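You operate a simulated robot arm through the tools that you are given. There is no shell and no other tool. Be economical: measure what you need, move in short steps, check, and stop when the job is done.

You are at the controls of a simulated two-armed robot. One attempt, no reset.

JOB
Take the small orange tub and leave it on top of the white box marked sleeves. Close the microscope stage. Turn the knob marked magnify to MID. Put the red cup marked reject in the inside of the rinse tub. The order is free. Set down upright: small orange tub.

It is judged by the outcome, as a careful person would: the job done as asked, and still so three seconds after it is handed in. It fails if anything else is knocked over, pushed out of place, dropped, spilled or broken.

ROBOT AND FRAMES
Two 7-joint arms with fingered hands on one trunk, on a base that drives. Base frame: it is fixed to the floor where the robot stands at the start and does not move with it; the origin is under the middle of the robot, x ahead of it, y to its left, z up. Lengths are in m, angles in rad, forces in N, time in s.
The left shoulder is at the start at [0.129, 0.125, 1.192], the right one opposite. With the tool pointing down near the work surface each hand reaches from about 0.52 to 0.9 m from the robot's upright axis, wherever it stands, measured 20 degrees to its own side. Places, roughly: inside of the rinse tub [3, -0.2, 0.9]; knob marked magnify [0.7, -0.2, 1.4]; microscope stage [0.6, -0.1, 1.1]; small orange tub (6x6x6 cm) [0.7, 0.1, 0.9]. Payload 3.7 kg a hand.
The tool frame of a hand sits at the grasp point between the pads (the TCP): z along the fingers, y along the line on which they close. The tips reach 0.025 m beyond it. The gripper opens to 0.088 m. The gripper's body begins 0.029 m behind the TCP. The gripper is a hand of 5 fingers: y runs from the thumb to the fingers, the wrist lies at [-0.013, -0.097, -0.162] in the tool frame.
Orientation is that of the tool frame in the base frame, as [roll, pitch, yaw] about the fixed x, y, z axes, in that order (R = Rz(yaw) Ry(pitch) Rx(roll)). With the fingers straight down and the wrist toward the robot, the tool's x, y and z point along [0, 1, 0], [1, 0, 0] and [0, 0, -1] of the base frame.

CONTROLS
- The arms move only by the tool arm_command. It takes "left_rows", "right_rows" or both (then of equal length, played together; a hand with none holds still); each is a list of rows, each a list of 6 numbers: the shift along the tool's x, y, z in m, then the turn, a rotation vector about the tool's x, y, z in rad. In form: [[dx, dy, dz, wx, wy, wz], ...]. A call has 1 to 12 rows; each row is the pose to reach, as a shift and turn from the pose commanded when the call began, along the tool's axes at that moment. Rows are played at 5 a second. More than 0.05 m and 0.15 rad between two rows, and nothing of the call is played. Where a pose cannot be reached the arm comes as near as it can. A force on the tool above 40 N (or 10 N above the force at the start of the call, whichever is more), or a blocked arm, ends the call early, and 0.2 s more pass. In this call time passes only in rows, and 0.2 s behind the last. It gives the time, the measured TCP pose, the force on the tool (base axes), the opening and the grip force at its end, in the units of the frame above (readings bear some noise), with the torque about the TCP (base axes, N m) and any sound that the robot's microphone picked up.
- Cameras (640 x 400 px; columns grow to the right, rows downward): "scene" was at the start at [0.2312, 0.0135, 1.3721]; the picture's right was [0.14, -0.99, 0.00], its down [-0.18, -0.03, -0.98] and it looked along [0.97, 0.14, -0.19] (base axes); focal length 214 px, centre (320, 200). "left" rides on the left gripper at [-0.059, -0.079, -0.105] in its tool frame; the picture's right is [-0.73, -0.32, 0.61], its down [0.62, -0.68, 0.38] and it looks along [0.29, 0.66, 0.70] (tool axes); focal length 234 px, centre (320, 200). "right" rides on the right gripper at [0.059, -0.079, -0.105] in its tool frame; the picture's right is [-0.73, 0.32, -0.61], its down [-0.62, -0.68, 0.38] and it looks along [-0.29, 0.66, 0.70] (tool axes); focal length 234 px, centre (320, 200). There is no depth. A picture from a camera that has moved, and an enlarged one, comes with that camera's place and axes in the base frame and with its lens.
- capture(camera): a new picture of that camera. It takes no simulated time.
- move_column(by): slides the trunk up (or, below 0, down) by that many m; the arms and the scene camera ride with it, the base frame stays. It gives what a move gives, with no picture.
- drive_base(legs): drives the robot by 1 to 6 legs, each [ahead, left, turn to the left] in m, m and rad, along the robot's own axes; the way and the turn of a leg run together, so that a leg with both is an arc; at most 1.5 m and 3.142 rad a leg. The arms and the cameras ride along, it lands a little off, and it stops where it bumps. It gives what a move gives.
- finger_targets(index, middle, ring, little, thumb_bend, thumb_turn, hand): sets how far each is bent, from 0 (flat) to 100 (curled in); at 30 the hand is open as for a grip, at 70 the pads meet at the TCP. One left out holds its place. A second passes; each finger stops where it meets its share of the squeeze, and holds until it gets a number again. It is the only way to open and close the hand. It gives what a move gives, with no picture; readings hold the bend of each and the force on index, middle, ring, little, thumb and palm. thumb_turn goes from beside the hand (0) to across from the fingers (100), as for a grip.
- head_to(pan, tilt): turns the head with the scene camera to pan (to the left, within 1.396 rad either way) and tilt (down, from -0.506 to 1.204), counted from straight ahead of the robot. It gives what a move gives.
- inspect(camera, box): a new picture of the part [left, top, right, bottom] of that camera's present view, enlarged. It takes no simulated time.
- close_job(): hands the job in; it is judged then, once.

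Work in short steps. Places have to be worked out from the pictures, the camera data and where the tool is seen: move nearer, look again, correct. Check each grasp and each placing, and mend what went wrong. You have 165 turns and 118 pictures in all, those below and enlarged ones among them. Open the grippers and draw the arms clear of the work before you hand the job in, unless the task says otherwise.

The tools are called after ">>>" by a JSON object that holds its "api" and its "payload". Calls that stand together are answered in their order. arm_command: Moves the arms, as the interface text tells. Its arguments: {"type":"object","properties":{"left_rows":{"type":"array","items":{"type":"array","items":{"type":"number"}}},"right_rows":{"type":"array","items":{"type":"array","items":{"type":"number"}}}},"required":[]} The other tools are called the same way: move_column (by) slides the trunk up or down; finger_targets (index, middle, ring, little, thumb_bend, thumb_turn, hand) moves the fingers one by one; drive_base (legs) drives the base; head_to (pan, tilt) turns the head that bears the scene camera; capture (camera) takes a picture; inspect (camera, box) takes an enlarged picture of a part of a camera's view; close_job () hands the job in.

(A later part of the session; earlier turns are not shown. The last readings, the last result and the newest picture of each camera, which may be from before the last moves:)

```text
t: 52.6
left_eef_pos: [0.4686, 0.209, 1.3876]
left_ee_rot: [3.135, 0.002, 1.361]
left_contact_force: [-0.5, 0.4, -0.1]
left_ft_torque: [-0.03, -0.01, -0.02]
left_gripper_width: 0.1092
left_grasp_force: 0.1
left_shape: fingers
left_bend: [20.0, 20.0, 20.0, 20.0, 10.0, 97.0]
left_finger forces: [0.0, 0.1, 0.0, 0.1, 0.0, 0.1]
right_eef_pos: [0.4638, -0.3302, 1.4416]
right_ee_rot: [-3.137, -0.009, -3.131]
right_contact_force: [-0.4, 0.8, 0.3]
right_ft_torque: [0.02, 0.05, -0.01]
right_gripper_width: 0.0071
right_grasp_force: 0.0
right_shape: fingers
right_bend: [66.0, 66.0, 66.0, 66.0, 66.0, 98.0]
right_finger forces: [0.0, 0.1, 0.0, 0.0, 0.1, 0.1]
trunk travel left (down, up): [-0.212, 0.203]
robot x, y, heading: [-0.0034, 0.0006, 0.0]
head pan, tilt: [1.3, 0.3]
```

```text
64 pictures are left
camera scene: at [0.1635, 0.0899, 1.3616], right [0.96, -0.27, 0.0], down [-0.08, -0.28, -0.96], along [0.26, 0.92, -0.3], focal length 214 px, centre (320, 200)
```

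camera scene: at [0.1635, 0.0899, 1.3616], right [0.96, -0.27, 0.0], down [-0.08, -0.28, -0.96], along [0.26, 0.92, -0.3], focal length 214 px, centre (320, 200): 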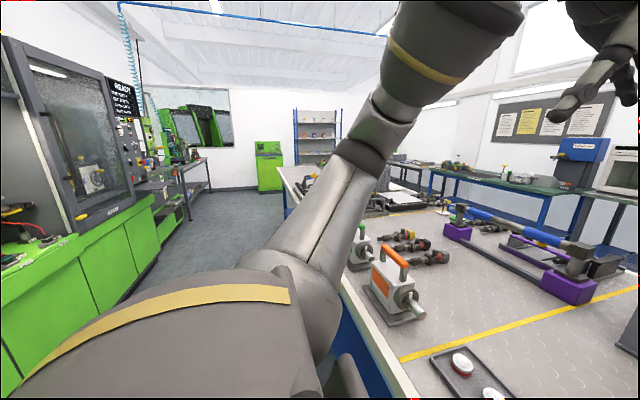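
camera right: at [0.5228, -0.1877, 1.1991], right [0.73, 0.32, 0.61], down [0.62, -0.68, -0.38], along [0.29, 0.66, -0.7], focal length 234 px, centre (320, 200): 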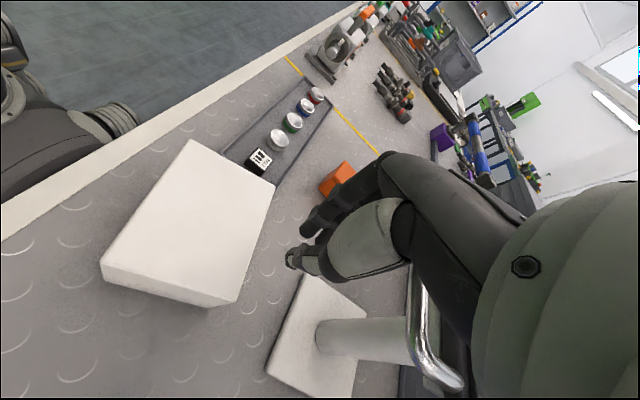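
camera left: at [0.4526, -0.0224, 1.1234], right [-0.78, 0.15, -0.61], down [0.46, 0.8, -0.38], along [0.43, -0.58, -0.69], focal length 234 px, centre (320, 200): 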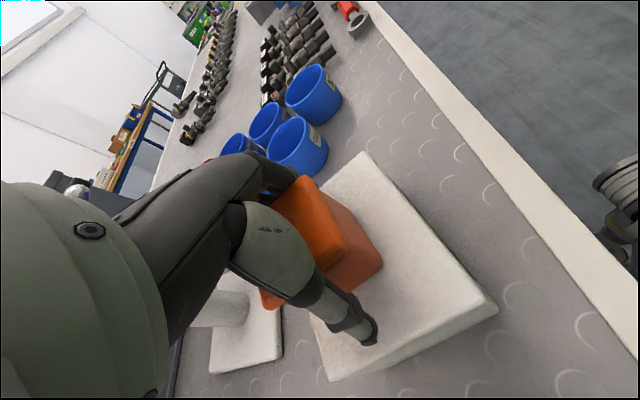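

The rinse tub is on the back bench behind this table, so I'll have to drive round with the cup in hand. First I shift the base 0.2 m to the right for a comfortable reach to the red cup, and look.

>>> {"api": "drive_base", "payload": {"legs": [[0, -0.2, 0]]}}

>>> {"api": "head_to", "payload": {"pan": -0.2, "tilt": 0.6}}

>>> {"api": "capture", "payload": {"camera": "scene"}}

>>> {"api": "capture", "payload": {"camera": "right"}}

```text
t: 54.2
left_eef_pos: [0.4687, 0.0072, 1.3885]
left_ee_rot: [3.136, 0.002, 1.36]
left_contact_force: [-0.1, 0.0, 0.0]
left_ft_torque: [-0.02, 0.0, 0.01]
left_gripper_width: 0.1093
left_grasp_force: 0.0
left_shape: fingers
left_bend: [20.0, 20.0, 20.0, 20.0, 10.0, 97.0]
left_finger forces: [0.0, 0.1, 0.1, 0.0, 0.0, 0.0]
right_eef_pos: [0.4626, -0.5329, 1.4409]
right_ee_rot: [-3.138, -0.01, -3.135]
right_contact_force: [0.7, -1.2, 0.8]
right_ft_torque: [0.01, -0.02, 0.01]
right_gripper_width: 0.0072
right_grasp_force: 0.0
right_shape: fingers
right_bend: [66.0, 66.0, 66.0, 66.0, 66.0, 98.0]
right_finger forces: [0.0, 0.1, 0.0, 0.0, 0.1, 0.1]
trunk travel left (down, up): [-0.212, 0.203]
robot x, y, heading: [-0.0026, -0.2, -0.005]
head pan, tilt: [1.3, 0.3]
```

```text
t: 55.9
left_eef_pos: [0.4692, 0.008, 1.3882]
left_ee_rot: [3.136, 0.001, 1.359]
left_contact_force: [0.3, 0.1, -1.0]
left_ft_torque: [-0.02, -0.01, 0.0]
left_gripper_width: 0.1095
left_grasp_force: 0.0
left_shape: fingers
left_bend: [20.0, 20.0, 20.0, 20.0, 10.0, 97.0]
left_finger forces: [0.1, 0.0, 0.0, 0.0, 0.0, 0.0]
right_eef_pos: [0.4618, -0.5312, 1.4425]
right_ee_rot: [-3.137, -0.011, -3.136]
right_contact_force: [0.1, 0.8, -0.6]
right_ft_torque: [0.02, 0.0, -0.04]
right_gripper_width: 0.0072
right_grasp_force: 0.0
right_shape: fingers
right_bend: [66.0, 66.0, 66.0, 66.0, 66.0, 98.0]
right_finger forces: [0.0, 0.1, 0.0, 0.0, 0.0, 0.0]
trunk travel left (down, up): [-0.212, 0.203]
robot x, y, heading: [-0.0025, -0.1996, -0.003]
head pan, tilt: [-0.201, 0.6]
```

```text
63 pictures are left
camera scene: at [0.2245, -0.2173, 1.3341], right [-0.2, -0.98, 0.0], down [-0.55, 0.11, -0.83], along [0.81, -0.17, -0.56], focal length 214 px, centre (320, 200)
```

scene: 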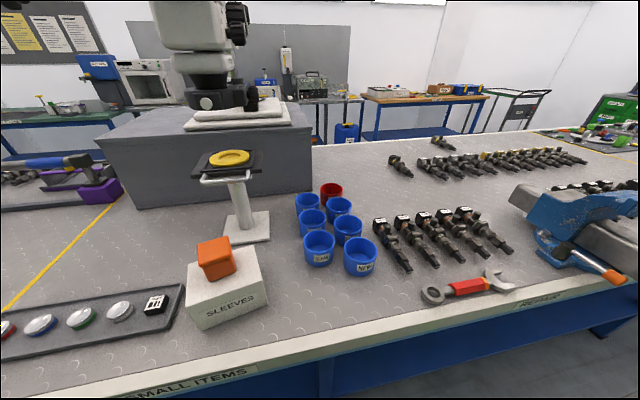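

```text
62 pictures are left
camera right: at [0.4043, -0.6096, 1.5477], right [0.73, 0.33, 0.6], down [0.62, -0.68, -0.39], along [0.28, 0.66, -0.7], focal length 234 px, centre (320, 200)
```

right: 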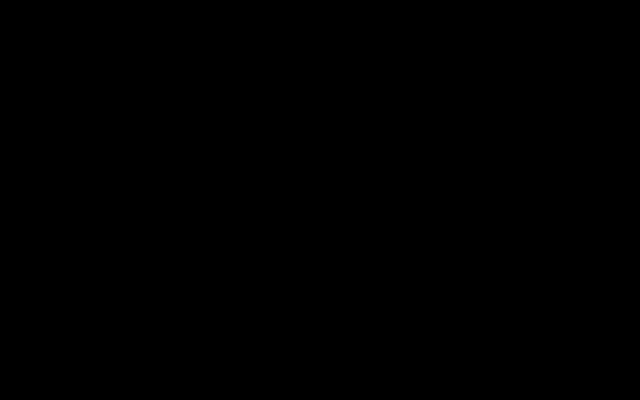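

The right camera's picture came out black; I try it again and zoom on the cups with the scene camera.

>>> {"api": "inspect", "payload": {"camera": "scene", "box": [280, 170, 400, 290]}}

>>> {"api": "capture", "payload": {"camera": "right"}}

```text
3.33 times, centred on (340, 230) of scene
camera zoom: at [0.2245, -0.2173, 1.3341], right [-0.2, -0.98, 0.0], down [-0.55, 0.11, -0.83], along [0.81, -0.17, -0.56], focal length 715 px, centre (253, 100)
```

zoom: 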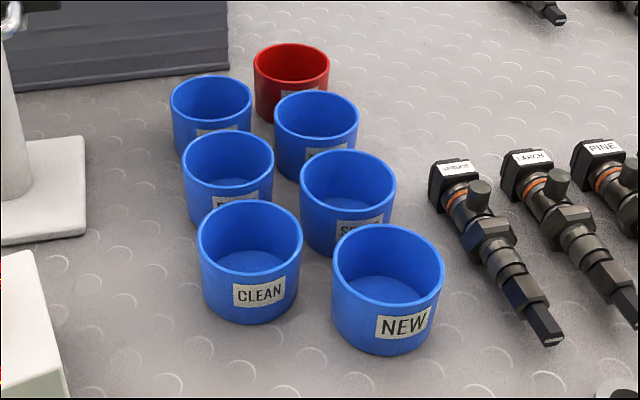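

```text
60 pictures are left
camera right: at [0.4043, -0.6096, 1.5477], right [0.73, 0.33, 0.6], down [0.62, -0.68, -0.39], along [0.28, 0.66, -0.7], focal length 234 px, centre (320, 200)
```

right: 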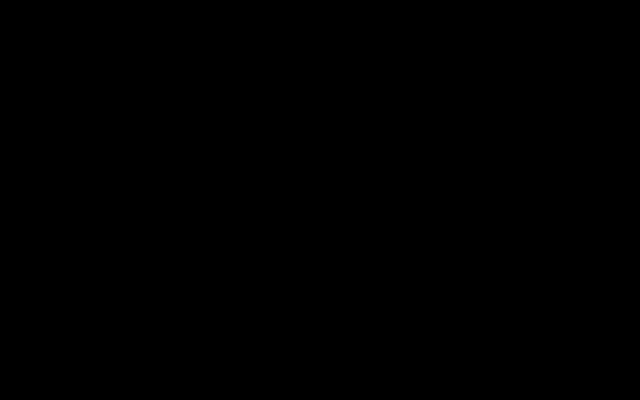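

>>> {"api": "inspect", "payload": {"camera": "scene", "box": [220, 30, 380, 150]}}

```text
3.33 times, centred on (300, 90) of scene
camera zoom: at [0.2245, -0.2173, 1.3341], right [-0.2, -0.98, 0.0], down [-0.55, 0.11, -0.83], along [0.81, -0.17, -0.56], focal length 715 px, centre (387, 567)
```

zoom: 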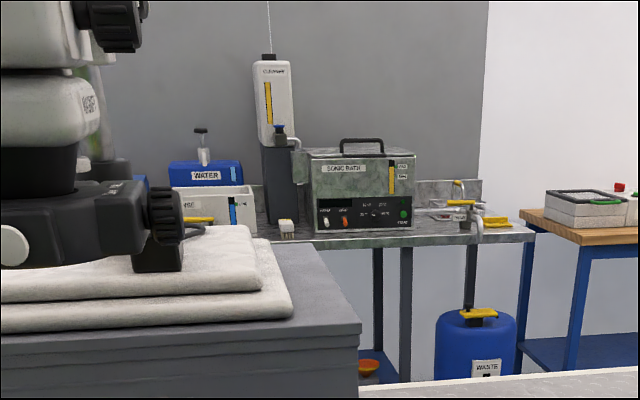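

The rinse tub is the white open box on the back bench (rim about z 1.02, its length along y). The red cup's rim centre is at about [0.82, -0.379], z 0.955, diameter about 0.078. I open the right hand and hover over the cup with its closing line at 45°, clear of the blue cups.

>>> {"api": "finger_targets", "payload": {"hand": "right", "index": 20, "middle": 20, "ring": 20, "little": 20, "thumb_bend": 12}}

>>> {"api": "arm_command", "payload": {"right_rows": [[-0.0298, 0.0127, 0.0258, 0, 0, 0.065], [-0.0597, 0.0253, 0.0517, 0, 0, 0.131], [-0.0895, 0.038, 0.0775, 0, 0, 0.196], [-0.1193, 0.0507, 0.1033, 0, 0, 0.262], [-0.1492, 0.0633, 0.1292, 0, 0, 0.327], [-0.179, 0.076, 0.155, 0, 0, 0.393], [-0.2088, 0.0887, 0.1808, 0, 0, 0.458], [-0.2387, 0.1013, 0.2067, 0, 0, 0.523], [-0.2685, 0.114, 0.2325, 0, 0, 0.589], [-0.2983, 0.1267, 0.2583, 0, 0, 0.654], [-0.3282, 0.1393, 0.2842, 0, 0, 0.72], [-0.358, 0.152, 0.31, 0, 0, 0.785]]}}

>>> {"api": "capture", "payload": {"camera": "scene"}}

>>> {"api": "capture", "payload": {"camera": "right"}}

```text
t: 56.9
left_eef_pos: [0.4692, 0.0083, 1.388]
left_ee_rot: [3.137, 0.003, 1.359]
left_contact_force: [-0.3, -0.9, 0.4]
left_ft_torque: [0.02, 0.02, 0.01]
left_gripper_width: 0.1092
left_grasp_force: 0.1
left_shape: fingers
left_bend: [20.0, 20.0, 20.0, 20.0, 10.0, 97.0]
left_finger forces: [0.1, 0.0, 0.0, 0.1, 0.0, 0.0]
right_eef_pos: [0.4614, -0.5315, 1.442]
right_ee_rot: [-3.141, -0.011, -3.137]
right_contact_force: [0.6, -1.1, -0.7]
right_ft_torque: [-0.02, 0.01, -0.01]
right_gripper_width: 0.1084
right_grasp_force: 0.1
right_shape: fingers
right_bend: [20.0, 20.0, 20.0, 20.0, 12.0, 98.0]
right_finger forces: [0.0, 0.1, 0.1, 0.1, 0.0, 0.1]
trunk travel left (down, up): [-0.212, 0.203]
robot x, y, heading: [-0.0, -0.2021, 0.002]
head pan, tilt: [-0.201, 0.6]
```

```text
t: 59.5
left_eef_pos: [0.472, 0.0079, 1.3871]
left_ee_rot: [3.14, 0.001, 1.359]
left_contact_force: [0.3, 0.0, 0.1]
left_ft_torque: [0.02, 0.01, -0.01]
left_gripper_width: 0.1092
left_grasp_force: 0.0
left_shape: fingers
left_bend: [20.0, 20.0, 20.0, 20.0, 10.0, 97.0]
left_finger forces: [0.1, 0.0, 0.0, 0.0, 0.1, 0.0]
right_eef_pos: [0.767, -0.4055, 1.1387]
right_ee_rot: [-3.132, -0.004, 2.407]
right_contact_force: [-0.5, -1.2, 0.0]
right_ft_torque: [0.0, 0.01, 0.04]
right_gripper_width: 0.1084
right_grasp_force: 0.1
right_shape: fingers
right_bend: [20.0, 20.0, 20.0, 20.0, 12.0, 98.0]
right_finger forces: [0.0, 0.1, 0.0, 0.0, 0.0, 0.0]
right hand out of reach, approached as far as the arm can: row 10, 11, 12
trunk travel left (down, up): [-0.212, 0.203]
robot x, y, heading: [0.0002, -0.2013, -0.003]
head pan, tilt: [-0.201, 0.6]
```

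```text
58 pictures are left
camera scene: at [0.2259, -0.2172, 1.3337], right [-0.2, -0.98, 0.0], down [-0.55, 0.11, -0.82], along [0.81, -0.17, -0.57], focal length 214 px, centre (320, 200)
```

scene: 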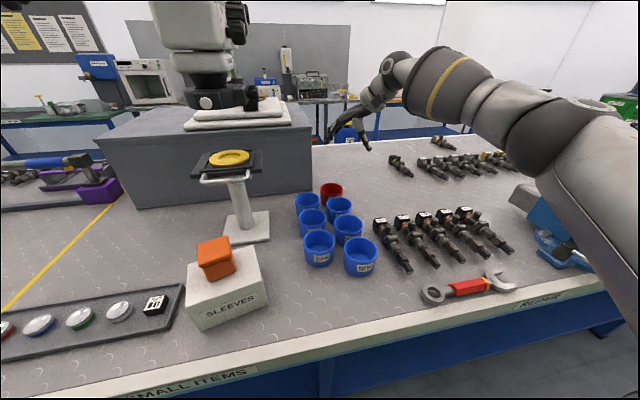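

```text
57 pictures are left
camera right: at [0.6712, -0.423, 1.2436], right [0.76, -0.24, 0.6], down [0.0, -0.93, -0.38], along [0.65, 0.29, -0.7], focal length 234 px, centre (320, 200)
```

right: 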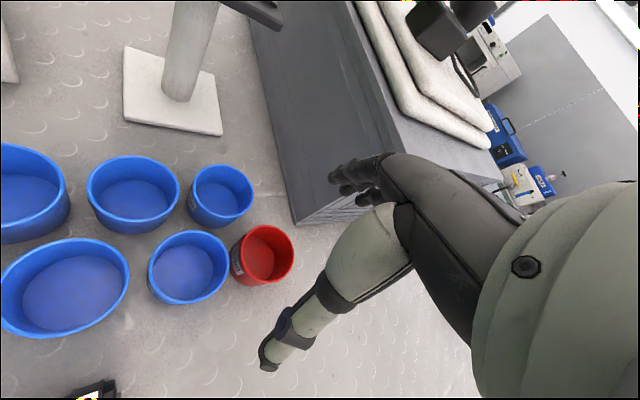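

The arm runs short there. I lower the trunk a little and shift the base slightly ahead and to the right.

>>> {"api": "move_column", "payload": {"by": -0.08}}

>>> {"api": "drive_base", "payload": {"legs": [[0.05, -0.1, 0]]}}

>>> {"api": "capture", "payload": {"camera": "right"}}

```text
t: 60.6
left_eef_pos: [0.4669, 0.008, 1.3107]
left_ee_rot: [3.132, 0.001, 1.36]
left_contact_force: [0.2, -0.3, 0.9]
left_ft_torque: [-0.03, -0.02, 0.0]
left_gripper_width: 0.1094
left_grasp_force: 0.1
left_shape: fingers
left_bend: [20.0, 20.0, 20.0, 20.0, 10.0, 97.0]
left_finger forces: [0.0, 0.1, 0.0, 0.0, 0.1, 0.0]
right_eef_pos: [0.7639, -0.4057, 1.0613]
right_ee_rot: [-3.135, -0.002, 2.364]
right_contact_force: [0.0, -0.1, 0.5]
right_ft_torque: [0.0, -0.03, 0.01]
right_gripper_width: 0.1084
right_grasp_force: 0.1
right_shape: fingers
right_bend: [20.0, 20.0, 20.0, 20.0, 12.0, 98.0]
right_finger forces: [0.0, 0.0, 0.1, 0.0, 0.1, 0.1]
trunk travel left (down, up): [-0.132, 0.283]
robot x, y, heading: [0.0004, -0.1981, -0.008]
head pan, tilt: [-0.201, 0.6]
```

```text
t: 61.8
left_eef_pos: [0.5188, -0.094, 1.3083]
left_ee_rot: [3.135, 0.003, 1.36]
left_contact_force: [0.7, -0.4, -0.3]
left_ft_torque: [0.04, -0.02, 0.03]
left_gripper_width: 0.1092
left_grasp_force: 0.1
left_shape: fingers
left_bend: [20.0, 20.0, 20.0, 20.0, 10.0, 97.0]
left_finger forces: [0.0, 0.0, 0.1, 0.0, 0.0, 0.0]
right_eef_pos: [0.8161, -0.5064, 1.0573]
right_ee_rot: [-3.132, -0.004, 2.361]
right_contact_force: [0.5, -0.4, -0.4]
right_ft_torque: [0.02, 0.0, 0.02]
right_gripper_width: 0.1084
right_grasp_force: 0.0
right_shape: fingers
right_bend: [20.0, 20.0, 20.0, 20.0, 12.0, 98.0]
right_finger forces: [0.1, 0.1, 0.0, 0.1, 0.0, 0.0]
trunk travel left (down, up): [-0.132, 0.283]
robot x, y, heading: [0.0504, -0.3005, -0.008]
head pan, tilt: [-0.201, 0.6]
```

```text
56 pictures are left
camera right: at [0.7196, -0.5199, 1.1638], right [0.75, -0.28, 0.6], down [-0.04, -0.92, -0.38], along [0.66, 0.26, -0.7], focal length 234 px, centre (320, 200)
```

right: 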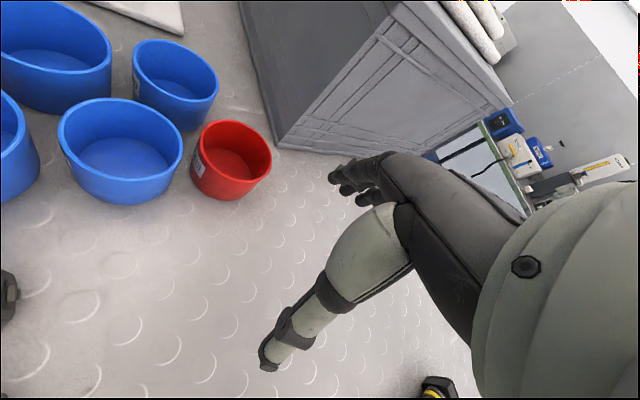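

The right camera is back; the cup's rim centre comes out at [0.821, -0.380]. I move over it.

>>> {"api": "arm_command", "payload": {"right_rows": [[0.028, 0.031, 0, 0, 0, 0], [0.057, 0.062, 0, 0, 0, 0], [0.0857, 0.0931, 0, 0, 0, 0], [0.0857, 0.0931, 0.02, 0, 0, 0]]}}

>>> {"api": "capture", "payload": {"camera": "right"}}

>>> {"api": "inspect", "payload": {"camera": "scene", "box": [220, 90, 420, 250]}}

```text
t: 62.8
left_eef_pos: [0.5173, -0.0935, 1.3093]
left_ee_rot: [3.136, 0.002, 1.359]
left_contact_force: [-0.6, 0.8, -0.1]
left_ft_torque: [0.01, -0.03, -0.01]
left_gripper_width: 0.1093
left_grasp_force: 0.1
left_shape: fingers
left_bend: [20.0, 20.0, 20.0, 20.0, 10.0, 97.0]
left_finger forces: [0.0, 0.1, 0.1, 0.0, 0.0, 0.1]
right_eef_pos: [0.8189, -0.381, 1.0382]
right_ee_rot: [-3.132, -0.005, 2.364]
right_contact_force: [0.3, 0.5, -0.8]
right_ft_torque: [-0.01, -0.02, 0.0]
right_gripper_width: 0.1083
right_grasp_force: 0.1
right_shape: fingers
right_bend: [20.0, 20.0, 20.0, 20.0, 12.0, 98.0]
right_finger forces: [0.0, 0.0, 0.0, 0.0, 0.0, 0.0]
trunk travel left (down, up): [-0.132, 0.283]
robot x, y, heading: [0.0499, -0.2994, -0.001]
head pan, tilt: [-0.201, 0.6]
```

```text
55 pictures are left
camera right: at [0.7224, -0.3939, 1.1442], right [0.75, -0.28, 0.6], down [-0.04, -0.92, -0.38], along [0.66, 0.26, -0.7], focal length 234 px, centre (320, 200)
```

right: 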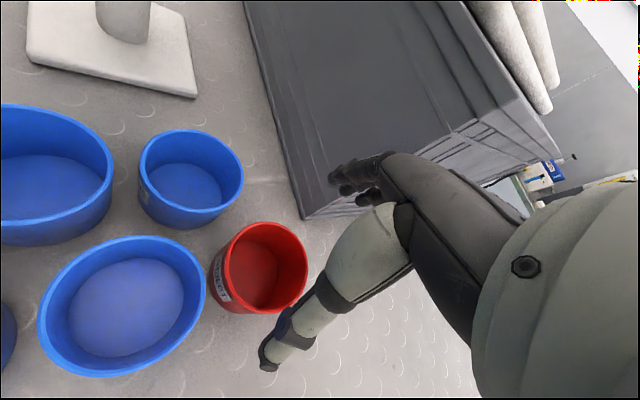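

```text
2.50 times, centred on (320, 170) of scene
camera zoom: at [0.3609, -0.3181, 1.2444], right [-0.2, -0.98, 0.0], down [-0.55, 0.11, -0.83], along [0.81, -0.17, -0.56], focal length 536 px, centre (320, 275)
```

zoom: 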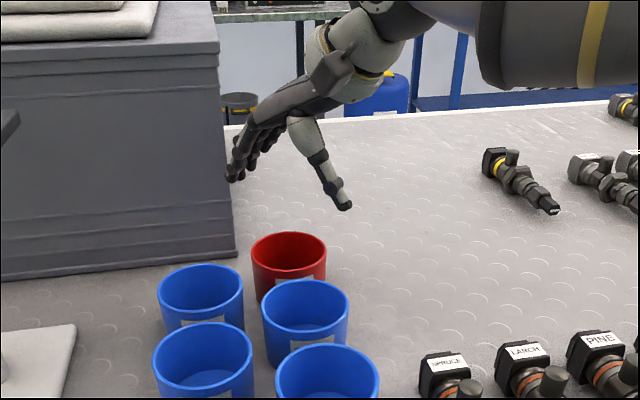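

Aligned within a few mm. I apply a small correction and descend around the cup.

>>> {"api": "arm_command", "payload": {"right_rows": [[0.0035, 0.002, 0.02, 0, 0, 0], [0.0035, 0.002, 0.045, 0, 0, 0], [0.0035, 0.002, 0.065, 0, 0, 0], [0.0035, 0.002, 0.082, 0, 0, 0], [0.0035, 0.002, 0.095, 0, 0, 0]]}}

>>> {"api": "capture", "payload": {"camera": "right"}}

>>> {"api": "inspect", "payload": {"camera": "scene", "box": [240, 120, 400, 240]}}

```text
t: 64.0
left_eef_pos: [0.5192, -0.092, 1.3082]
left_ee_rot: [3.14, 0.001, 1.359]
left_contact_force: [-1.4, 0.2, -0.1]
left_ft_torque: [0.02, 0.0, -0.02]
left_gripper_width: 0.1091
left_grasp_force: 0.1
left_shape: fingers
left_bend: [20.0, 20.0, 20.0, 20.0, 10.0, 97.0]
left_finger forces: [0.1, 0.0, 0.0, 0.0, 0.0, 0.0]
right_eef_pos: [0.8177, -0.3751, 0.9427]
right_ee_rot: [-3.132, -0.006, 2.365]
right_contact_force: [-0.2, 0.3, 0.0]
right_ft_torque: [-0.01, 0.0, 0.02]
right_gripper_width: 0.1087
right_grasp_force: 0.1
right_shape: fingers
right_bend: [20.0, 20.0, 20.0, 20.0, 12.0, 98.0]
right_finger forces: [0.0, 0.0, 0.1, 0.1, 0.1, 0.0]
trunk travel left (down, up): [-0.132, 0.283]
robot x, y, heading: [0.0481, -0.2979, -0.004]
head pan, tilt: [-0.201, 0.6]
```

```text
53 pictures are left
camera right: at [0.721, -0.3899, 1.0479], right [0.75, -0.28, 0.6], down [-0.04, -0.92, -0.38], along [0.66, 0.26, -0.7], focal length 234 px, centre (320, 200)
```

right: 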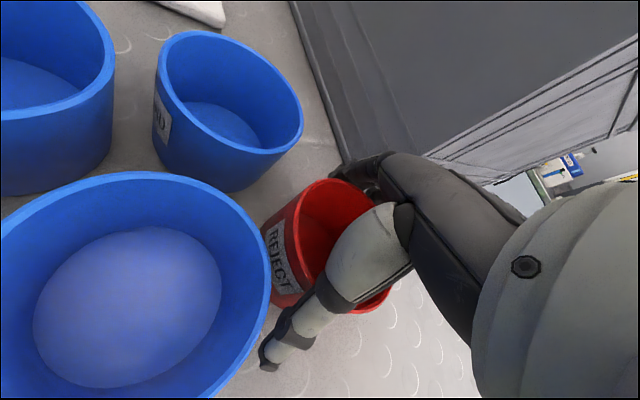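

```text
3.33 times, centred on (320, 180) of scene
camera zoom: at [0.3616, -0.3178, 1.2442], right [-0.2, -0.98, 0.0], down [-0.55, 0.11, -0.82], along [0.81, -0.17, -0.57], focal length 715 px, centre (320, 267)
```

zoom: 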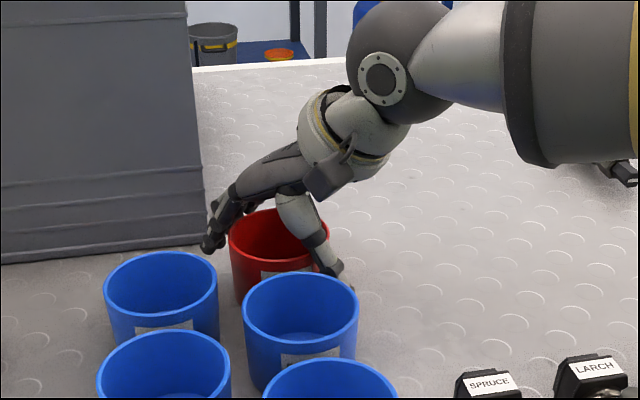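

The cup is straddled by the thumb and fingers. I close gently.

>>> {"api": "finger_targets", "payload": {"hand": "right", "index": 46, "middle": 46, "ring": 46, "little": 46, "thumb_bend": 46}}

>>> {"api": "capture", "payload": {"camera": "right"}}

```text
t: 65.0
left_eef_pos: [0.5182, -0.0921, 1.3089]
left_ee_rot: [3.137, 0.002, 1.359]
left_contact_force: [-0.2, -0.6, -0.2]
left_ft_torque: [-0.04, 0.06, 0.02]
left_gripper_width: 0.109
left_grasp_force: 0.0
left_shape: fingers
left_bend: [20.0, 20.0, 20.0, 20.0, 10.0, 97.0]
left_finger forces: [0.0, 0.1, 0.0, 0.0, 0.0, 0.0]
right_eef_pos: [0.8178, -0.3749, 0.9433]
right_ee_rot: [-3.131, -0.004, 2.364]
right_contact_force: [-0.1, 0.8, 3.9]
right_ft_torque: [0.09, -0.14, 0.02]
right_gripper_width: 0.0762
right_grasp_force: 17.9
right_shape: fingers
right_bend: [36.0, 41.0, 44.0, 46.0, 37.0, 97.0]
right_finger forces: [12.8, 3.9, 1.1, 0.2, 17.2, 0.1]
trunk travel left (down, up): [-0.132, 0.283]
robot x, y, heading: [0.0509, -0.3011, -0.005]
head pan, tilt: [-0.201, 0.6]
```

```text
51 pictures are left
camera right: at [0.7206, -0.3897, 1.0491], right [0.75, -0.28, 0.6], down [-0.04, -0.92, -0.38], along [0.66, 0.26, -0.7], focal length 234 px, centre (320, 200)
```

right: 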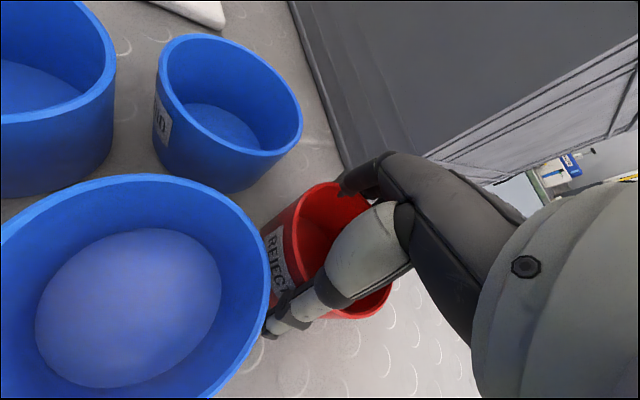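

The cup is gripped (18 N, width 0.076). I lift it straight up.

>>> {"api": "arm_command", "payload": {"right_rows": [[0, 0, -0.015, 0, 0, 0], [0, 0, -0.04, 0, 0, 0], [0, 0, -0.07, 0, 0, 0], [0, 0, -0.1, 0, 0, 0], [0, 0, -0.13, 0, 0, 0]]}}

>>> {"api": "capture", "payload": {"camera": "scene"}}

```text
t: 66.2
left_eef_pos: [0.519, -0.0921, 1.3082]
left_ee_rot: [3.136, 0.002, 1.36]
left_contact_force: [-0.2, -0.4, -0.1]
left_ft_torque: [0.03, -0.01, 0.02]
left_gripper_width: 0.1094
left_grasp_force: 0.1
left_shape: fingers
left_bend: [20.0, 20.0, 20.0, 20.0, 10.0, 97.0]
left_finger forces: [0.1, 0.0, 0.0, 0.0, 0.1, 0.0]
right_eef_pos: [0.8209, -0.3803, 1.0726]
right_ee_rot: [-3.132, -0.006, 2.364]
right_contact_force: [-0.5, 0.5, -0.4]
right_ft_torque: [0.0, -0.03, 0.0]
right_gripper_width: 0.0756
right_grasp_force: 16.0
right_shape: fingers
right_bend: [36.0, 41.0, 44.0, 46.0, 38.0, 97.0]
right_finger forces: [10.4, 3.6, 0.9, 0.3, 15.9, 0.1]
right hand out of reach, approached as far as the arm can: row 5
trunk travel left (down, up): [-0.132, 0.283]
robot x, y, heading: [0.0497, -0.2963, 0.0]
head pan, tilt: [-0.201, 0.6]
```

```text
50 pictures are left
camera scene: at [0.3613, -0.318, 1.2443], right [-0.2, -0.98, 0.0], down [-0.55, 0.11, -0.83], along [0.81, -0.17, -0.56], focal length 214 px, centre (320, 200)
```

scene: 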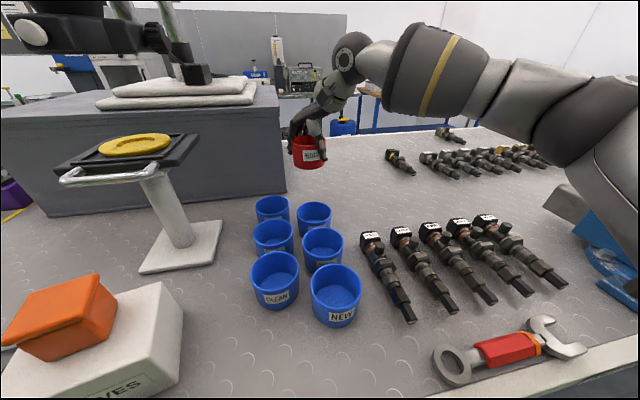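

The cup is held well clear of the others. I back off a bit and raise the trunk before turning.

>>> {"api": "drive_base", "payload": {"legs": [[-0.12, 0, 0]]}}

>>> {"api": "move_column", "payload": {"by": 0.15}}

>>> {"api": "arm_command", "payload": {"right_rows": [[0.0, -0.03, -0.03, 0, 0, 0], [0.0, -0.06, -0.06, 0, 0, 0], [0.0, -0.09, -0.09, 0, 0, 0], [0.0, -0.12, -0.12, 0, 0, 0], [0.0, -0.15, -0.13, 0, 0, 0], [0.0, -0.18, -0.14, 0, 0, 0], [0.0, -0.2, -0.14, 0, 0, 0]]}}

>>> {"api": "head_to", "payload": {"pan": -0.9, "tilt": 0.25}}

>>> {"api": "capture", "payload": {"camera": "scene"}}

```text
t: 67.5
left_eef_pos: [0.3977, -0.0935, 1.3066]
left_ee_rot: [3.138, 0.001, 1.358]
left_contact_force: [-0.2, -0.4, -0.8]
left_ft_torque: [0.01, 0.02, -0.01]
left_gripper_width: 0.109
left_grasp_force: 0.0
left_shape: fingers
left_bend: [20.0, 20.0, 20.0, 20.0, 10.0, 97.0]
left_finger forces: [0.0, 0.0, 0.1, 0.0, 0.0, 0.0]
right_eef_pos: [0.6985, -0.382, 1.0725]
right_ee_rot: [-3.132, -0.004, 2.362]
right_contact_force: [0.2, 0.1, -0.6]
right_ft_torque: [-0.01, -0.01, 0.0]
right_gripper_width: 0.0754
right_grasp_force: 15.6
right_shape: fingers
right_bend: [36.0, 41.0, 44.0, 46.0, 38.0, 97.0]
right_finger forces: [10.4, 3.6, 1.0, 0.3, 15.9, 0.1]
trunk travel left (down, up): [-0.132, 0.283]
robot x, y, heading: [-0.0697, -0.3022, -0.008]
head pan, tilt: [-0.201, 0.6]
```

```text
t: 69.2
left_eef_pos: [0.4003, -0.093, 1.4568]
left_ee_rot: [3.141, 0.001, 1.359]
left_contact_force: [0.2, 0.3, -0.4]
left_ft_torque: [0.03, 0.02, -0.03]
left_gripper_width: 0.1092
left_grasp_force: 0.1
left_shape: fingers
left_bend: [20.0, 20.0, 20.0, 20.0, 10.0, 97.0]
left_finger forces: [0.0, 0.1, 0.1, 0.1, 0.1, 0.0]
right_eef_pos: [0.5463, -0.3817, 1.4688]
right_ee_rot: [2.843, 0.295, 2.314]
right_contact_force: [-0.1, -0.2, -0.3]
right_ft_torque: [0.03, 0.03, -0.01]
right_gripper_width: 0.0756
right_grasp_force: 15.6
right_shape: fingers
right_bend: [36.0, 41.0, 44.0, 46.0, 38.0, 97.0]
right_finger forces: [10.4, 3.6, 0.9, 0.2, 15.8, 0.0]
trunk travel left (down, up): [-0.282, 0.133]
robot x, y, heading: [-0.0683, -0.2996, -0.009]
head pan, tilt: [-0.201, 0.6]
```

```text
t: 70.8
left_eef_pos: [0.3994, -0.0937, 1.458]
left_ee_rot: [3.14, 0.001, 1.358]
left_contact_force: [-0.4, -0.2, -0.6]
left_ft_torque: [0.01, -0.03, -0.03]
left_gripper_width: 0.1093
left_grasp_force: 0.0
left_shape: fingers
left_bend: [20.0, 20.0, 20.0, 20.0, 10.0, 97.0]
left_finger forces: [0.0, 0.0, 0.0, 0.0, 0.1, 0.0]
right_eef_pos: [0.3581, -0.5219, 1.5424]
right_ee_rot: [2.843, 0.294, 2.313]
right_contact_force: [1.1, -0.1, -1.4]
right_ft_torque: [0.01, 0.02, -0.01]
right_gripper_width: 0.075
right_grasp_force: 15.0
right_shape: fingers
right_bend: [36.0, 41.0, 44.0, 46.0, 38.0, 96.0]
right_finger forces: [10.1, 3.5, 1.0, 0.2, 15.7, 0.0]
trunk travel left (down, up): [-0.282, 0.133]
robot x, y, heading: [-0.0698, -0.2976, -0.002]
head pan, tilt: [-0.201, 0.6]
```

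```text
t: 71.9
left_eef_pos: [0.3984, -0.0929, 1.4592]
left_ee_rot: [3.14, 0.003, 1.359]
left_contact_force: [-0.1, -0.5, -0.3]
left_ft_torque: [0.0, 0.01, 0.02]
left_gripper_width: 0.1093
left_grasp_force: 0.2
left_shape: fingers
left_bend: [20.0, 20.0, 20.0, 20.0, 10.0, 97.0]
left_finger forces: [0.0, 0.1, 0.0, 0.0, 0.0, 0.0]
right_eef_pos: [0.3586, -0.5208, 1.542]
right_ee_rot: [2.843, 0.293, 2.315]
right_contact_force: [1.0, -0.6, -0.8]
right_ft_torque: [0.01, 0.01, 0.04]
right_gripper_width: 0.0751
right_grasp_force: 14.9
right_shape: fingers
right_bend: [36.0, 41.0, 44.0, 46.0, 38.0, 96.0]
right_finger forces: [10.1, 3.7, 1.0, 0.4, 15.7, 0.1]
trunk travel left (down, up): [-0.282, 0.133]
robot x, y, heading: [-0.0718, -0.2981, -0.006]
head pan, tilt: [-0.901, 0.25]
```

```text
49 pictures are left
camera scene: at [0.0624, -0.3724, 1.4391], right [-0.79, -0.62, 0.0], down [-0.15, 0.19, -0.97], along [0.6, -0.76, -0.25], focal length 214 px, centre (320, 200)
```

scene: 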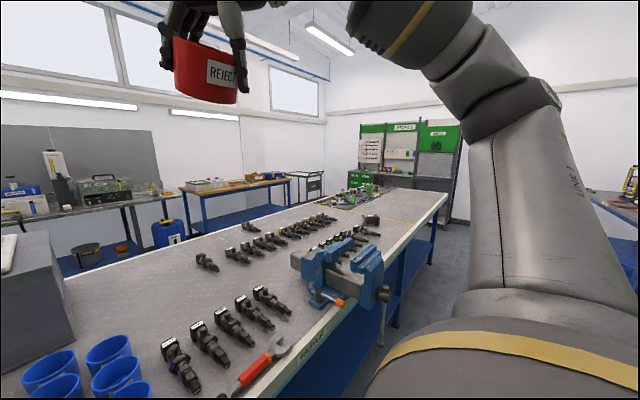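

The table runs from about y -3.2 to 2.2, so I go round the left end. I back into the aisle and turn left to look along it.

>>> {"api": "drive_base", "payload": {"legs": [[-0.22, 0, 0], [0, 0, 1.571]]}}

>>> {"api": "head_to", "payload": {"pan": -0.3, "tilt": 0.3}}

>>> {"api": "capture", "payload": {"camera": "scene"}}

```text
t: 77.3
left_eef_pos: [-0.486, 0.1781, 1.4587]
left_ee_rot: [3.137, 0.001, 2.898]
left_contact_force: [0.1, 0.1, -0.2]
left_ft_torque: [-0.01, 0.0, -0.01]
left_gripper_width: 0.1091
left_grasp_force: 0.0
left_shape: fingers
left_bend: [20.0, 20.0, 20.0, 20.0, 10.0, 97.0]
left_finger forces: [0.0, 0.1, 0.1, 0.1, 0.0, 0.0]
right_eef_pos: [-0.0599, 0.1242, 1.5432]
right_ee_rot: [2.841, 0.293, -2.429]
right_contact_force: [0.3, 0.1, -0.2]
right_ft_torque: [0.02, 0.0, -0.03]
right_gripper_width: 0.0747
right_grasp_force: 15.1
right_shape: fingers
right_bend: [36.0, 41.0, 44.0, 46.0, 38.0, 96.0]
right_finger forces: [9.8, 3.6, 1.0, 0.4, 15.3, 0.0]
trunk travel left (down, up): [-0.282, 0.133]
robot x, y, heading: [-0.2953, -0.3026, 1.532]
head pan, tilt: [-0.901, 0.25]
```

```text
t: 78.3
left_eef_pos: [-0.4851, 0.1799, 1.4579]
left_ee_rot: [3.136, 0.002, 2.897]
left_contact_force: [-0.5, -0.8, -0.4]
left_ft_torque: [-0.01, -0.02, -0.01]
left_gripper_width: 0.1092
left_grasp_force: 0.1
left_shape: fingers
left_bend: [20.0, 20.0, 20.0, 20.0, 10.0, 97.0]
left_finger forces: [0.0, 0.1, 0.0, 0.0, 0.0, 0.0]
right_eef_pos: [-0.0594, 0.1259, 1.5428]
right_ee_rot: [2.842, 0.295, -2.43]
right_contact_force: [0.0, 0.3, -0.9]
right_ft_torque: [0.02, -0.03, -0.01]
right_gripper_width: 0.0749
right_grasp_force: 14.8
right_shape: fingers
right_bend: [36.0, 41.0, 44.0, 46.0, 38.0, 96.0]
right_finger forces: [9.8, 3.6, 1.0, 0.2, 15.2, 0.0]
trunk travel left (down, up): [-0.282, 0.133]
robot x, y, heading: [-0.2935, -0.2978, 1.532]
head pan, tilt: [-0.3, 0.3]
```

```text
48 pictures are left
camera scene: at [-0.2611, -0.1336, 1.4344], right [0.94, -0.33, 0.0], down [-0.1, -0.28, -0.96], along [0.32, 0.9, -0.3], focal length 214 px, centre (320, 200)
```

scene: 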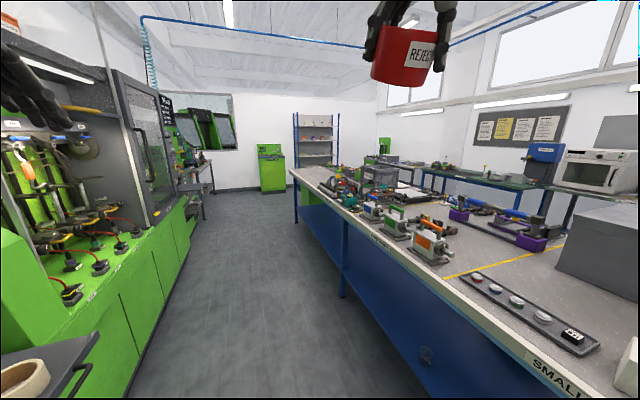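

The aisle is clear up to the table's left end at y ≈ 3.0. I drive along it past the end, then turn right.

>>> {"api": "drive_base", "payload": {"legs": [[0, 0, 0.04], [1.4, 0, 0], [1.4, 0, 0], [1.3, 0, 0], [0, 0, -1.571]]}}

>>> {"api": "head_to", "payload": {"pan": -0.4, "tilt": 0.35}}

>>> {"api": "capture", "payload": {"camera": "scene"}}

```text
t: 102.4
left_eef_pos: [0.3602, 3.9967, 1.4585]
left_ee_rot: [3.139, 0.002, 1.273]
left_contact_force: [0.4, 0.3, 0.1]
left_ft_torque: [-0.01, -0.03, 0.0]
left_gripper_width: 0.1092
left_grasp_force: 0.0
left_shape: fingers
left_bend: [20.0, 20.0, 20.0, 20.0, 10.0, 97.0]
left_finger forces: [0.0, 0.1, 0.0, 0.0, 0.0, 0.0]
right_eef_pos: [0.2838, 3.574, 1.5427]
right_ee_rot: [2.843, 0.295, 2.232]
right_contact_force: [0.6, -0.8, -0.2]
right_ft_torque: [0.01, -0.01, -0.02]
right_gripper_width: 0.0744
right_grasp_force: 14.2
right_shape: fingers
right_bend: [36.0, 41.0, 44.0, 46.0, 38.0, 96.0]
right_finger forces: [9.6, 3.6, 0.8, 0.2, 14.6, 0.0]
trunk travel left (down, up): [-0.282, 0.133]
robot x, y, heading: [-0.1249, 3.8316, -0.09]
head pan, tilt: [-0.3, 0.3]
```

```text
t: 103.1
left_eef_pos: [0.3602, 3.9974, 1.4576]
left_ee_rot: [3.138, 0.001, 1.274]
left_contact_force: [0.5, 0.6, 0.8]
left_ft_torque: [-0.03, 0.05, -0.04]
left_gripper_width: 0.1093
left_grasp_force: 0.0
left_shape: fingers
left_bend: [20.0, 20.0, 20.0, 20.0, 10.0, 97.0]
left_finger forces: [0.1, 0.0, 0.0, 0.0, 0.0, 0.0]
right_eef_pos: [0.285, 3.5722, 1.5419]
right_ee_rot: [2.843, 0.296, 2.228]
right_contact_force: [0.0, -0.3, -0.9]
right_ft_torque: [0.02, 0.04, 0.01]
right_gripper_width: 0.0742
right_grasp_force: 14.5
right_shape: fingers
right_bend: [36.0, 41.0, 44.0, 46.0, 38.0, 96.0]
right_finger forces: [9.6, 3.5, 1.0, 0.2, 14.7, 0.0]
trunk travel left (down, up): [-0.282, 0.133]
robot x, y, heading: [-0.1259, 3.8306, -0.096]
head pan, tilt: [-0.4, 0.351]
```

```text
47 pictures are left
camera scene: at [0.0329, 3.7809, 1.4297], right [-0.47, -0.88, 0.0], down [-0.3, 0.16, -0.94], along [0.83, -0.44, -0.34], focal length 214 px, centre (320, 200)
```

scene: 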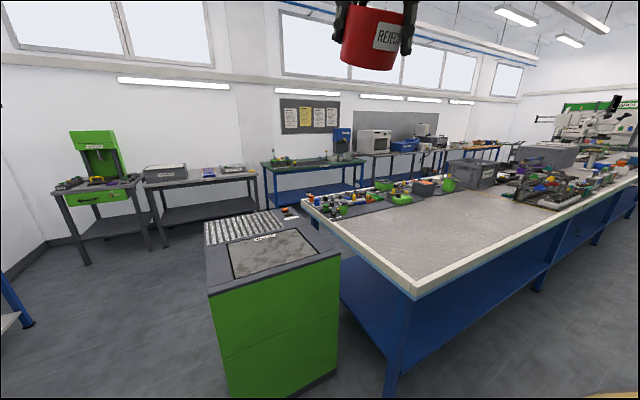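

A green cabinet stands at the table end (y up to 3.85), with about 1.2 m of free passage beyond it. I go round it at y ≈ 4.45 into the back aisle and face down it.

>>> {"api": "drive_base", "payload": {"legs": [[0, 0, 0.095], [0, 0.62, 0], [1.1, 0, 0], [1.1, 0, 0], [0, 0, -1.571]]}}

>>> {"api": "head_to", "payload": {"pan": 0.0, "tilt": 0.3}}

>>> {"api": "capture", "payload": {"camera": "scene"}}

```text
t: 121.5
left_eef_pos: [2.3105, 3.9881, 1.458]
left_ee_rot: [3.139, 0.0, -0.181]
left_contact_force: [-0.8, -1.1, 0.2]
left_ft_torque: [-0.01, 0.0, 0.04]
left_gripper_width: 0.1091
left_grasp_force: 0.0
left_shape: fingers
left_bend: [20.0, 20.0, 20.0, 20.0, 10.0, 97.0]
left_finger forces: [0.0, 0.1, 0.0, 0.0, 0.0, 0.0]
right_eef_pos: [1.8801, 4.0165, 1.5418]
right_ee_rot: [2.842, 0.293, 0.775]
right_contact_force: [0.2, -0.5, -1.0]
right_ft_torque: [0.02, 0.0, 0.02]
right_gripper_width: 0.0736
right_grasp_force: 14.1
right_shape: fingers
right_bend: [36.0, 41.0, 45.0, 46.0, 38.0, 97.0]
right_finger forces: [9.2, 3.6, 0.9, 0.2, 14.3, 0.0]
trunk travel left (down, up): [-0.282, 0.133]
robot x, y, heading: [2.0878, 4.4536, -1.545]
head pan, tilt: [-0.4, 0.351]
```

```text
t: 122.3
left_eef_pos: [2.3103, 3.9886, 1.4582]
left_ee_rot: [3.138, 0.002, -0.182]
left_contact_force: [0.6, 0.0, 0.4]
left_ft_torque: [0.0, -0.01, -0.03]
left_gripper_width: 0.1092
left_grasp_force: 0.2
left_shape: fingers
left_bend: [20.0, 20.0, 20.0, 20.0, 10.0, 97.0]
left_finger forces: [0.1, 0.0, 0.0, 0.0, 0.0, 0.1]
right_eef_pos: [1.8799, 4.0164, 1.5417]
right_ee_rot: [2.84, 0.295, 0.774]
right_contact_force: [0.0, 0.8, -1.2]
right_ft_torque: [0.03, -0.01, 0.02]
right_gripper_width: 0.0734
right_grasp_force: 14.3
right_shape: fingers
right_bend: [36.0, 41.0, 45.0, 46.0, 38.0, 97.0]
right_finger forces: [9.2, 3.6, 0.9, 0.2, 14.3, 0.0]
trunk travel left (down, up): [-0.282, 0.133]
robot x, y, heading: [2.0906, 4.4538, -1.544]
head pan, tilt: [0.0, 0.3]
```

```text
46 pictures are left
camera scene: at [2.0947, 4.2835, 1.4344], right [-1.0, -0.02, 0.0], down [-0.01, 0.3, -0.96], along [0.02, -0.95, -0.3], focal length 214 px, centre (320, 200)
```

scene: 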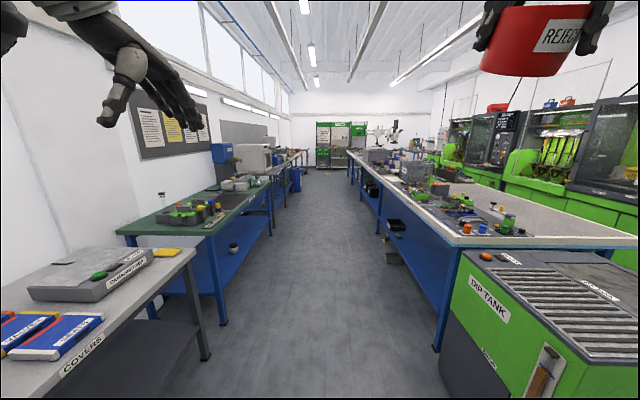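

The aisle is clear with its centre at x ≈ 2.1. I drive down to about y = -0.2 and turn to face the rinse bench.

>>> {"api": "drive_base", "payload": {"legs": [[0, 0, -0.027], [1.5, 0, 0], [1.5, 0, 0], [1.5, 0, 0], [0, 0, 1.571]]}}

>>> {"api": "head_to", "payload": {"pan": 0.0, "tilt": 0.5}}

>>> {"api": "capture", "payload": {"camera": "scene"}}

```text
t: 147.9
left_eef_pos: [2.5461, 0.1514, 1.4569]
left_ee_rot: [3.138, 0.002, 1.322]
left_contact_force: [-0.5, 0.3, -0.5]
left_ft_torque: [-0.01, -0.01, -0.03]
left_gripper_width: 0.1094
left_grasp_force: 0.0
left_shape: fingers
left_bend: [20.0, 20.0, 20.0, 20.0, 10.0, 97.0]
left_finger forces: [0.1, 0.1, 0.0, 0.0, 0.1, 0.1]
right_eef_pos: [2.4901, -0.2747, 1.5421]
right_ee_rot: [2.842, 0.294, 2.276]
right_contact_force: [0.4, -0.5, -0.2]
right_ft_torque: [-0.01, 0.03, 0.01]
right_gripper_width: 0.0731
right_grasp_force: 14.2
right_shape: fingers
right_bend: [37.0, 42.0, 45.0, 46.0, 39.0, 97.0]
right_finger forces: [8.9, 3.5, 0.9, 0.2, 13.9, 0.1]
trunk travel left (down, up): [-0.282, 0.133]
robot x, y, heading: [2.0678, -0.0398, -0.042]
head pan, tilt: [0.0, 0.3]
```

```text
t: 148.7
left_eef_pos: [2.5467, 0.1505, 1.4582]
left_ee_rot: [3.138, 0.001, 1.323]
left_contact_force: [0.0, -0.6, -0.4]
left_ft_torque: [-0.01, -0.01, 0.01]
left_gripper_width: 0.1092
left_grasp_force: 0.0
left_shape: fingers
left_bend: [20.0, 20.0, 20.0, 20.0, 10.0, 97.0]
left_finger forces: [0.0, 0.0, 0.1, 0.0, 0.1, 0.0]
right_eef_pos: [2.4908, -0.2746, 1.5421]
right_ee_rot: [2.842, 0.293, 2.278]
right_contact_force: [-0.2, 0.7, -0.1]
right_ft_torque: [-0.01, 0.01, 0.01]
right_gripper_width: 0.0731
right_grasp_force: 13.4
right_shape: fingers
right_bend: [37.0, 42.0, 45.0, 46.0, 39.0, 97.0]
right_finger forces: [8.9, 3.4, 0.8, 0.2, 13.9, 0.0]
trunk travel left (down, up): [-0.282, 0.133]
robot x, y, heading: [2.0687, -0.0356, -0.04]
head pan, tilt: [0.0, 0.499]
```

```text
45 pictures are left
camera scene: at [2.236, -0.0443, 1.4161], right [-0.04, -1.0, 0.0], down [-0.48, 0.02, -0.88], along [0.88, -0.04, -0.48], focal length 214 px, centre (320, 200)
```

scene: 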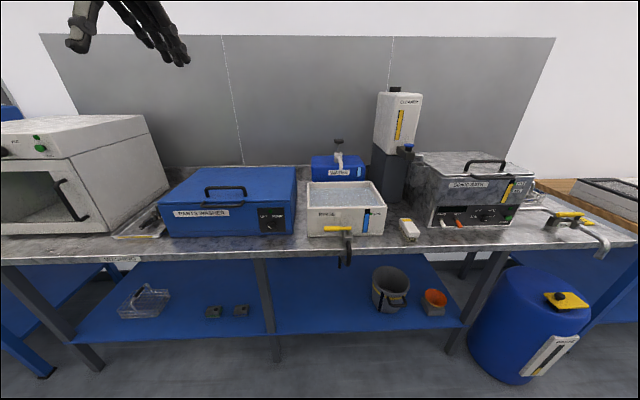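

>>> {"api": "inspect", "payload": {"camera": "scene", "box": [280, 140, 440, 280]}}

```text
2.86 times, centred on (360, 210) of scene
camera zoom: at [2.236, -0.0443, 1.4161], right [-0.04, -1.0, 0.0], down [-0.48, 0.02, -0.88], along [0.88, -0.04, -0.48], focal length 613 px, centre (206, 171)
```

zoom: 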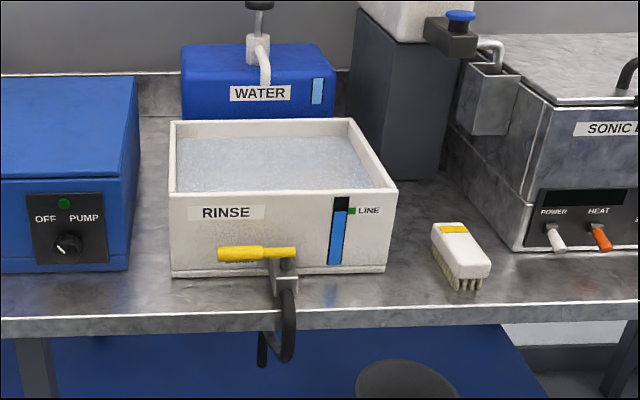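

The rinse tub measures about x 2.89–3.115, y -0.315 to -0.025, rim z ≈ 1.027, and it holds water. I straighten up and drive 0.2 m closer, then level the cup.

>>> {"api": "drive_base", "payload": {"legs": [[0, 0, 0.04], [0.2, 0.03, 0]]}}

>>> {"api": "arm_command", "payload": {"right_rows": [[0, 0, 0, 0.097, 0.0996, 0], [0, 0, 0, 0.194, 0.199, 0], [0, 0, 0, 0.291, 0.2987, 0]]}}

>>> {"api": "capture", "payload": {"camera": "right"}}

>>> {"api": "capture", "payload": {"camera": "scene"}}

```text
t: 150.7
left_eef_pos: [2.7404, 0.202, 1.4584]
left_ee_rot: [3.138, 0.002, 1.366]
left_contact_force: [0.2, 0.2, 0.1]
left_ft_torque: [-0.01, 0.03, 0.01]
left_gripper_width: 0.1093
left_grasp_force: 0.0
left_shape: fingers
left_bend: [20.0, 20.0, 20.0, 20.0, 10.0, 97.0]
left_finger forces: [0.0, 0.0, 0.0, 0.0, 0.0, 0.0]
right_eef_pos: [2.7022, -0.2276, 1.5428]
right_ee_rot: [2.844, 0.295, 2.321]
right_contact_force: [0.2, -1.2, -0.7]
right_ft_torque: [0.01, 0.01, 0.03]
right_gripper_width: 0.0728
right_grasp_force: 13.8
right_shape: fingers
right_bend: [37.0, 42.0, 45.0, 46.0, 39.0, 97.0]
right_finger forces: [8.9, 3.6, 0.9, 0.2, 14.0, 0.0]
trunk travel left (down, up): [-0.282, 0.133]
robot x, y, heading: [2.2723, -0.0058, -0.001]
head pan, tilt: [0.0, 0.499]
```

```text
t: 151.5
left_eef_pos: [2.7404, 0.2011, 1.4575]
left_ee_rot: [3.137, 0.002, 1.364]
left_contact_force: [0.2, 0.0, 0.5]
left_ft_torque: [0.01, 0.01, 0.0]
left_gripper_width: 0.1091
left_grasp_force: 0.0
left_shape: fingers
left_bend: [20.0, 20.0, 20.0, 20.0, 10.0, 97.0]
left_finger forces: [0.0, 0.1, 0.1, 0.0, 0.0, 0.0]
right_eef_pos: [2.7035, -0.2274, 1.543]
right_ee_rot: [-3.141, -0.002, 2.367]
right_contact_force: [0.1, -0.1, 0.2]
right_ft_torque: [-0.03, -0.03, 0.0]
right_gripper_width: 0.0729
right_grasp_force: 13.5
right_shape: fingers
right_bend: [37.0, 42.0, 45.0, 46.0, 39.0, 97.0]
right_finger forces: [8.8, 3.6, 1.0, 0.3, 13.7, 0.0]
trunk travel left (down, up): [-0.282, 0.133]
robot x, y, heading: [2.2727, -0.0116, -0.001]
head pan, tilt: [0.0, 0.499]
```

```text
43 pictures are left
camera right: at [2.6059, -0.2407, 1.647], right [0.75, -0.28, 0.61], down [-0.03, -0.92, -0.38], along [0.67, 0.27, -0.7], focal length 234 px, centre (320, 200)
```

right: 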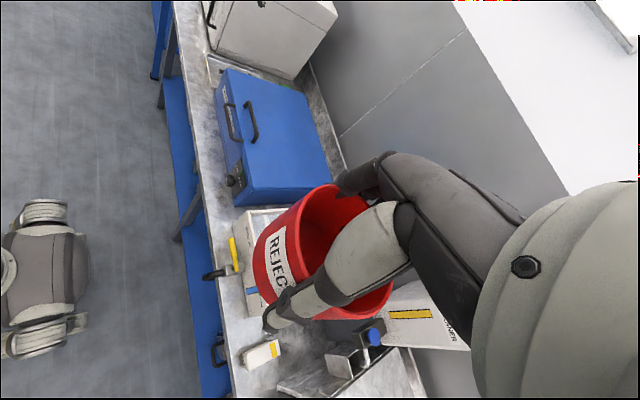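

```text
42 pictures are left
camera scene: at [2.4393, -0.0069, 1.4159], right [0.0, -1.0, 0.0], down [-0.48, 0.0, -0.88], along [0.88, 0.0, -0.48], focal length 214 px, centre (320, 200)
```

scene: 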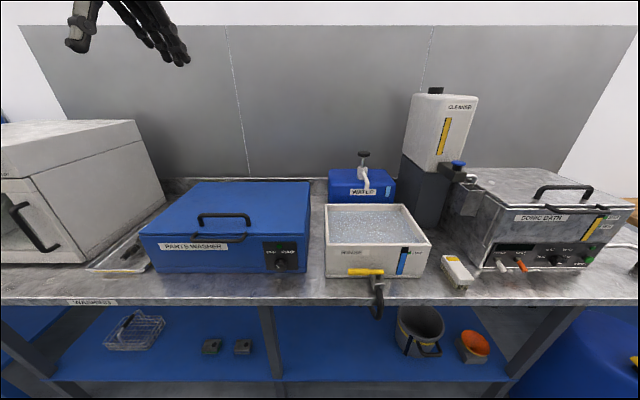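

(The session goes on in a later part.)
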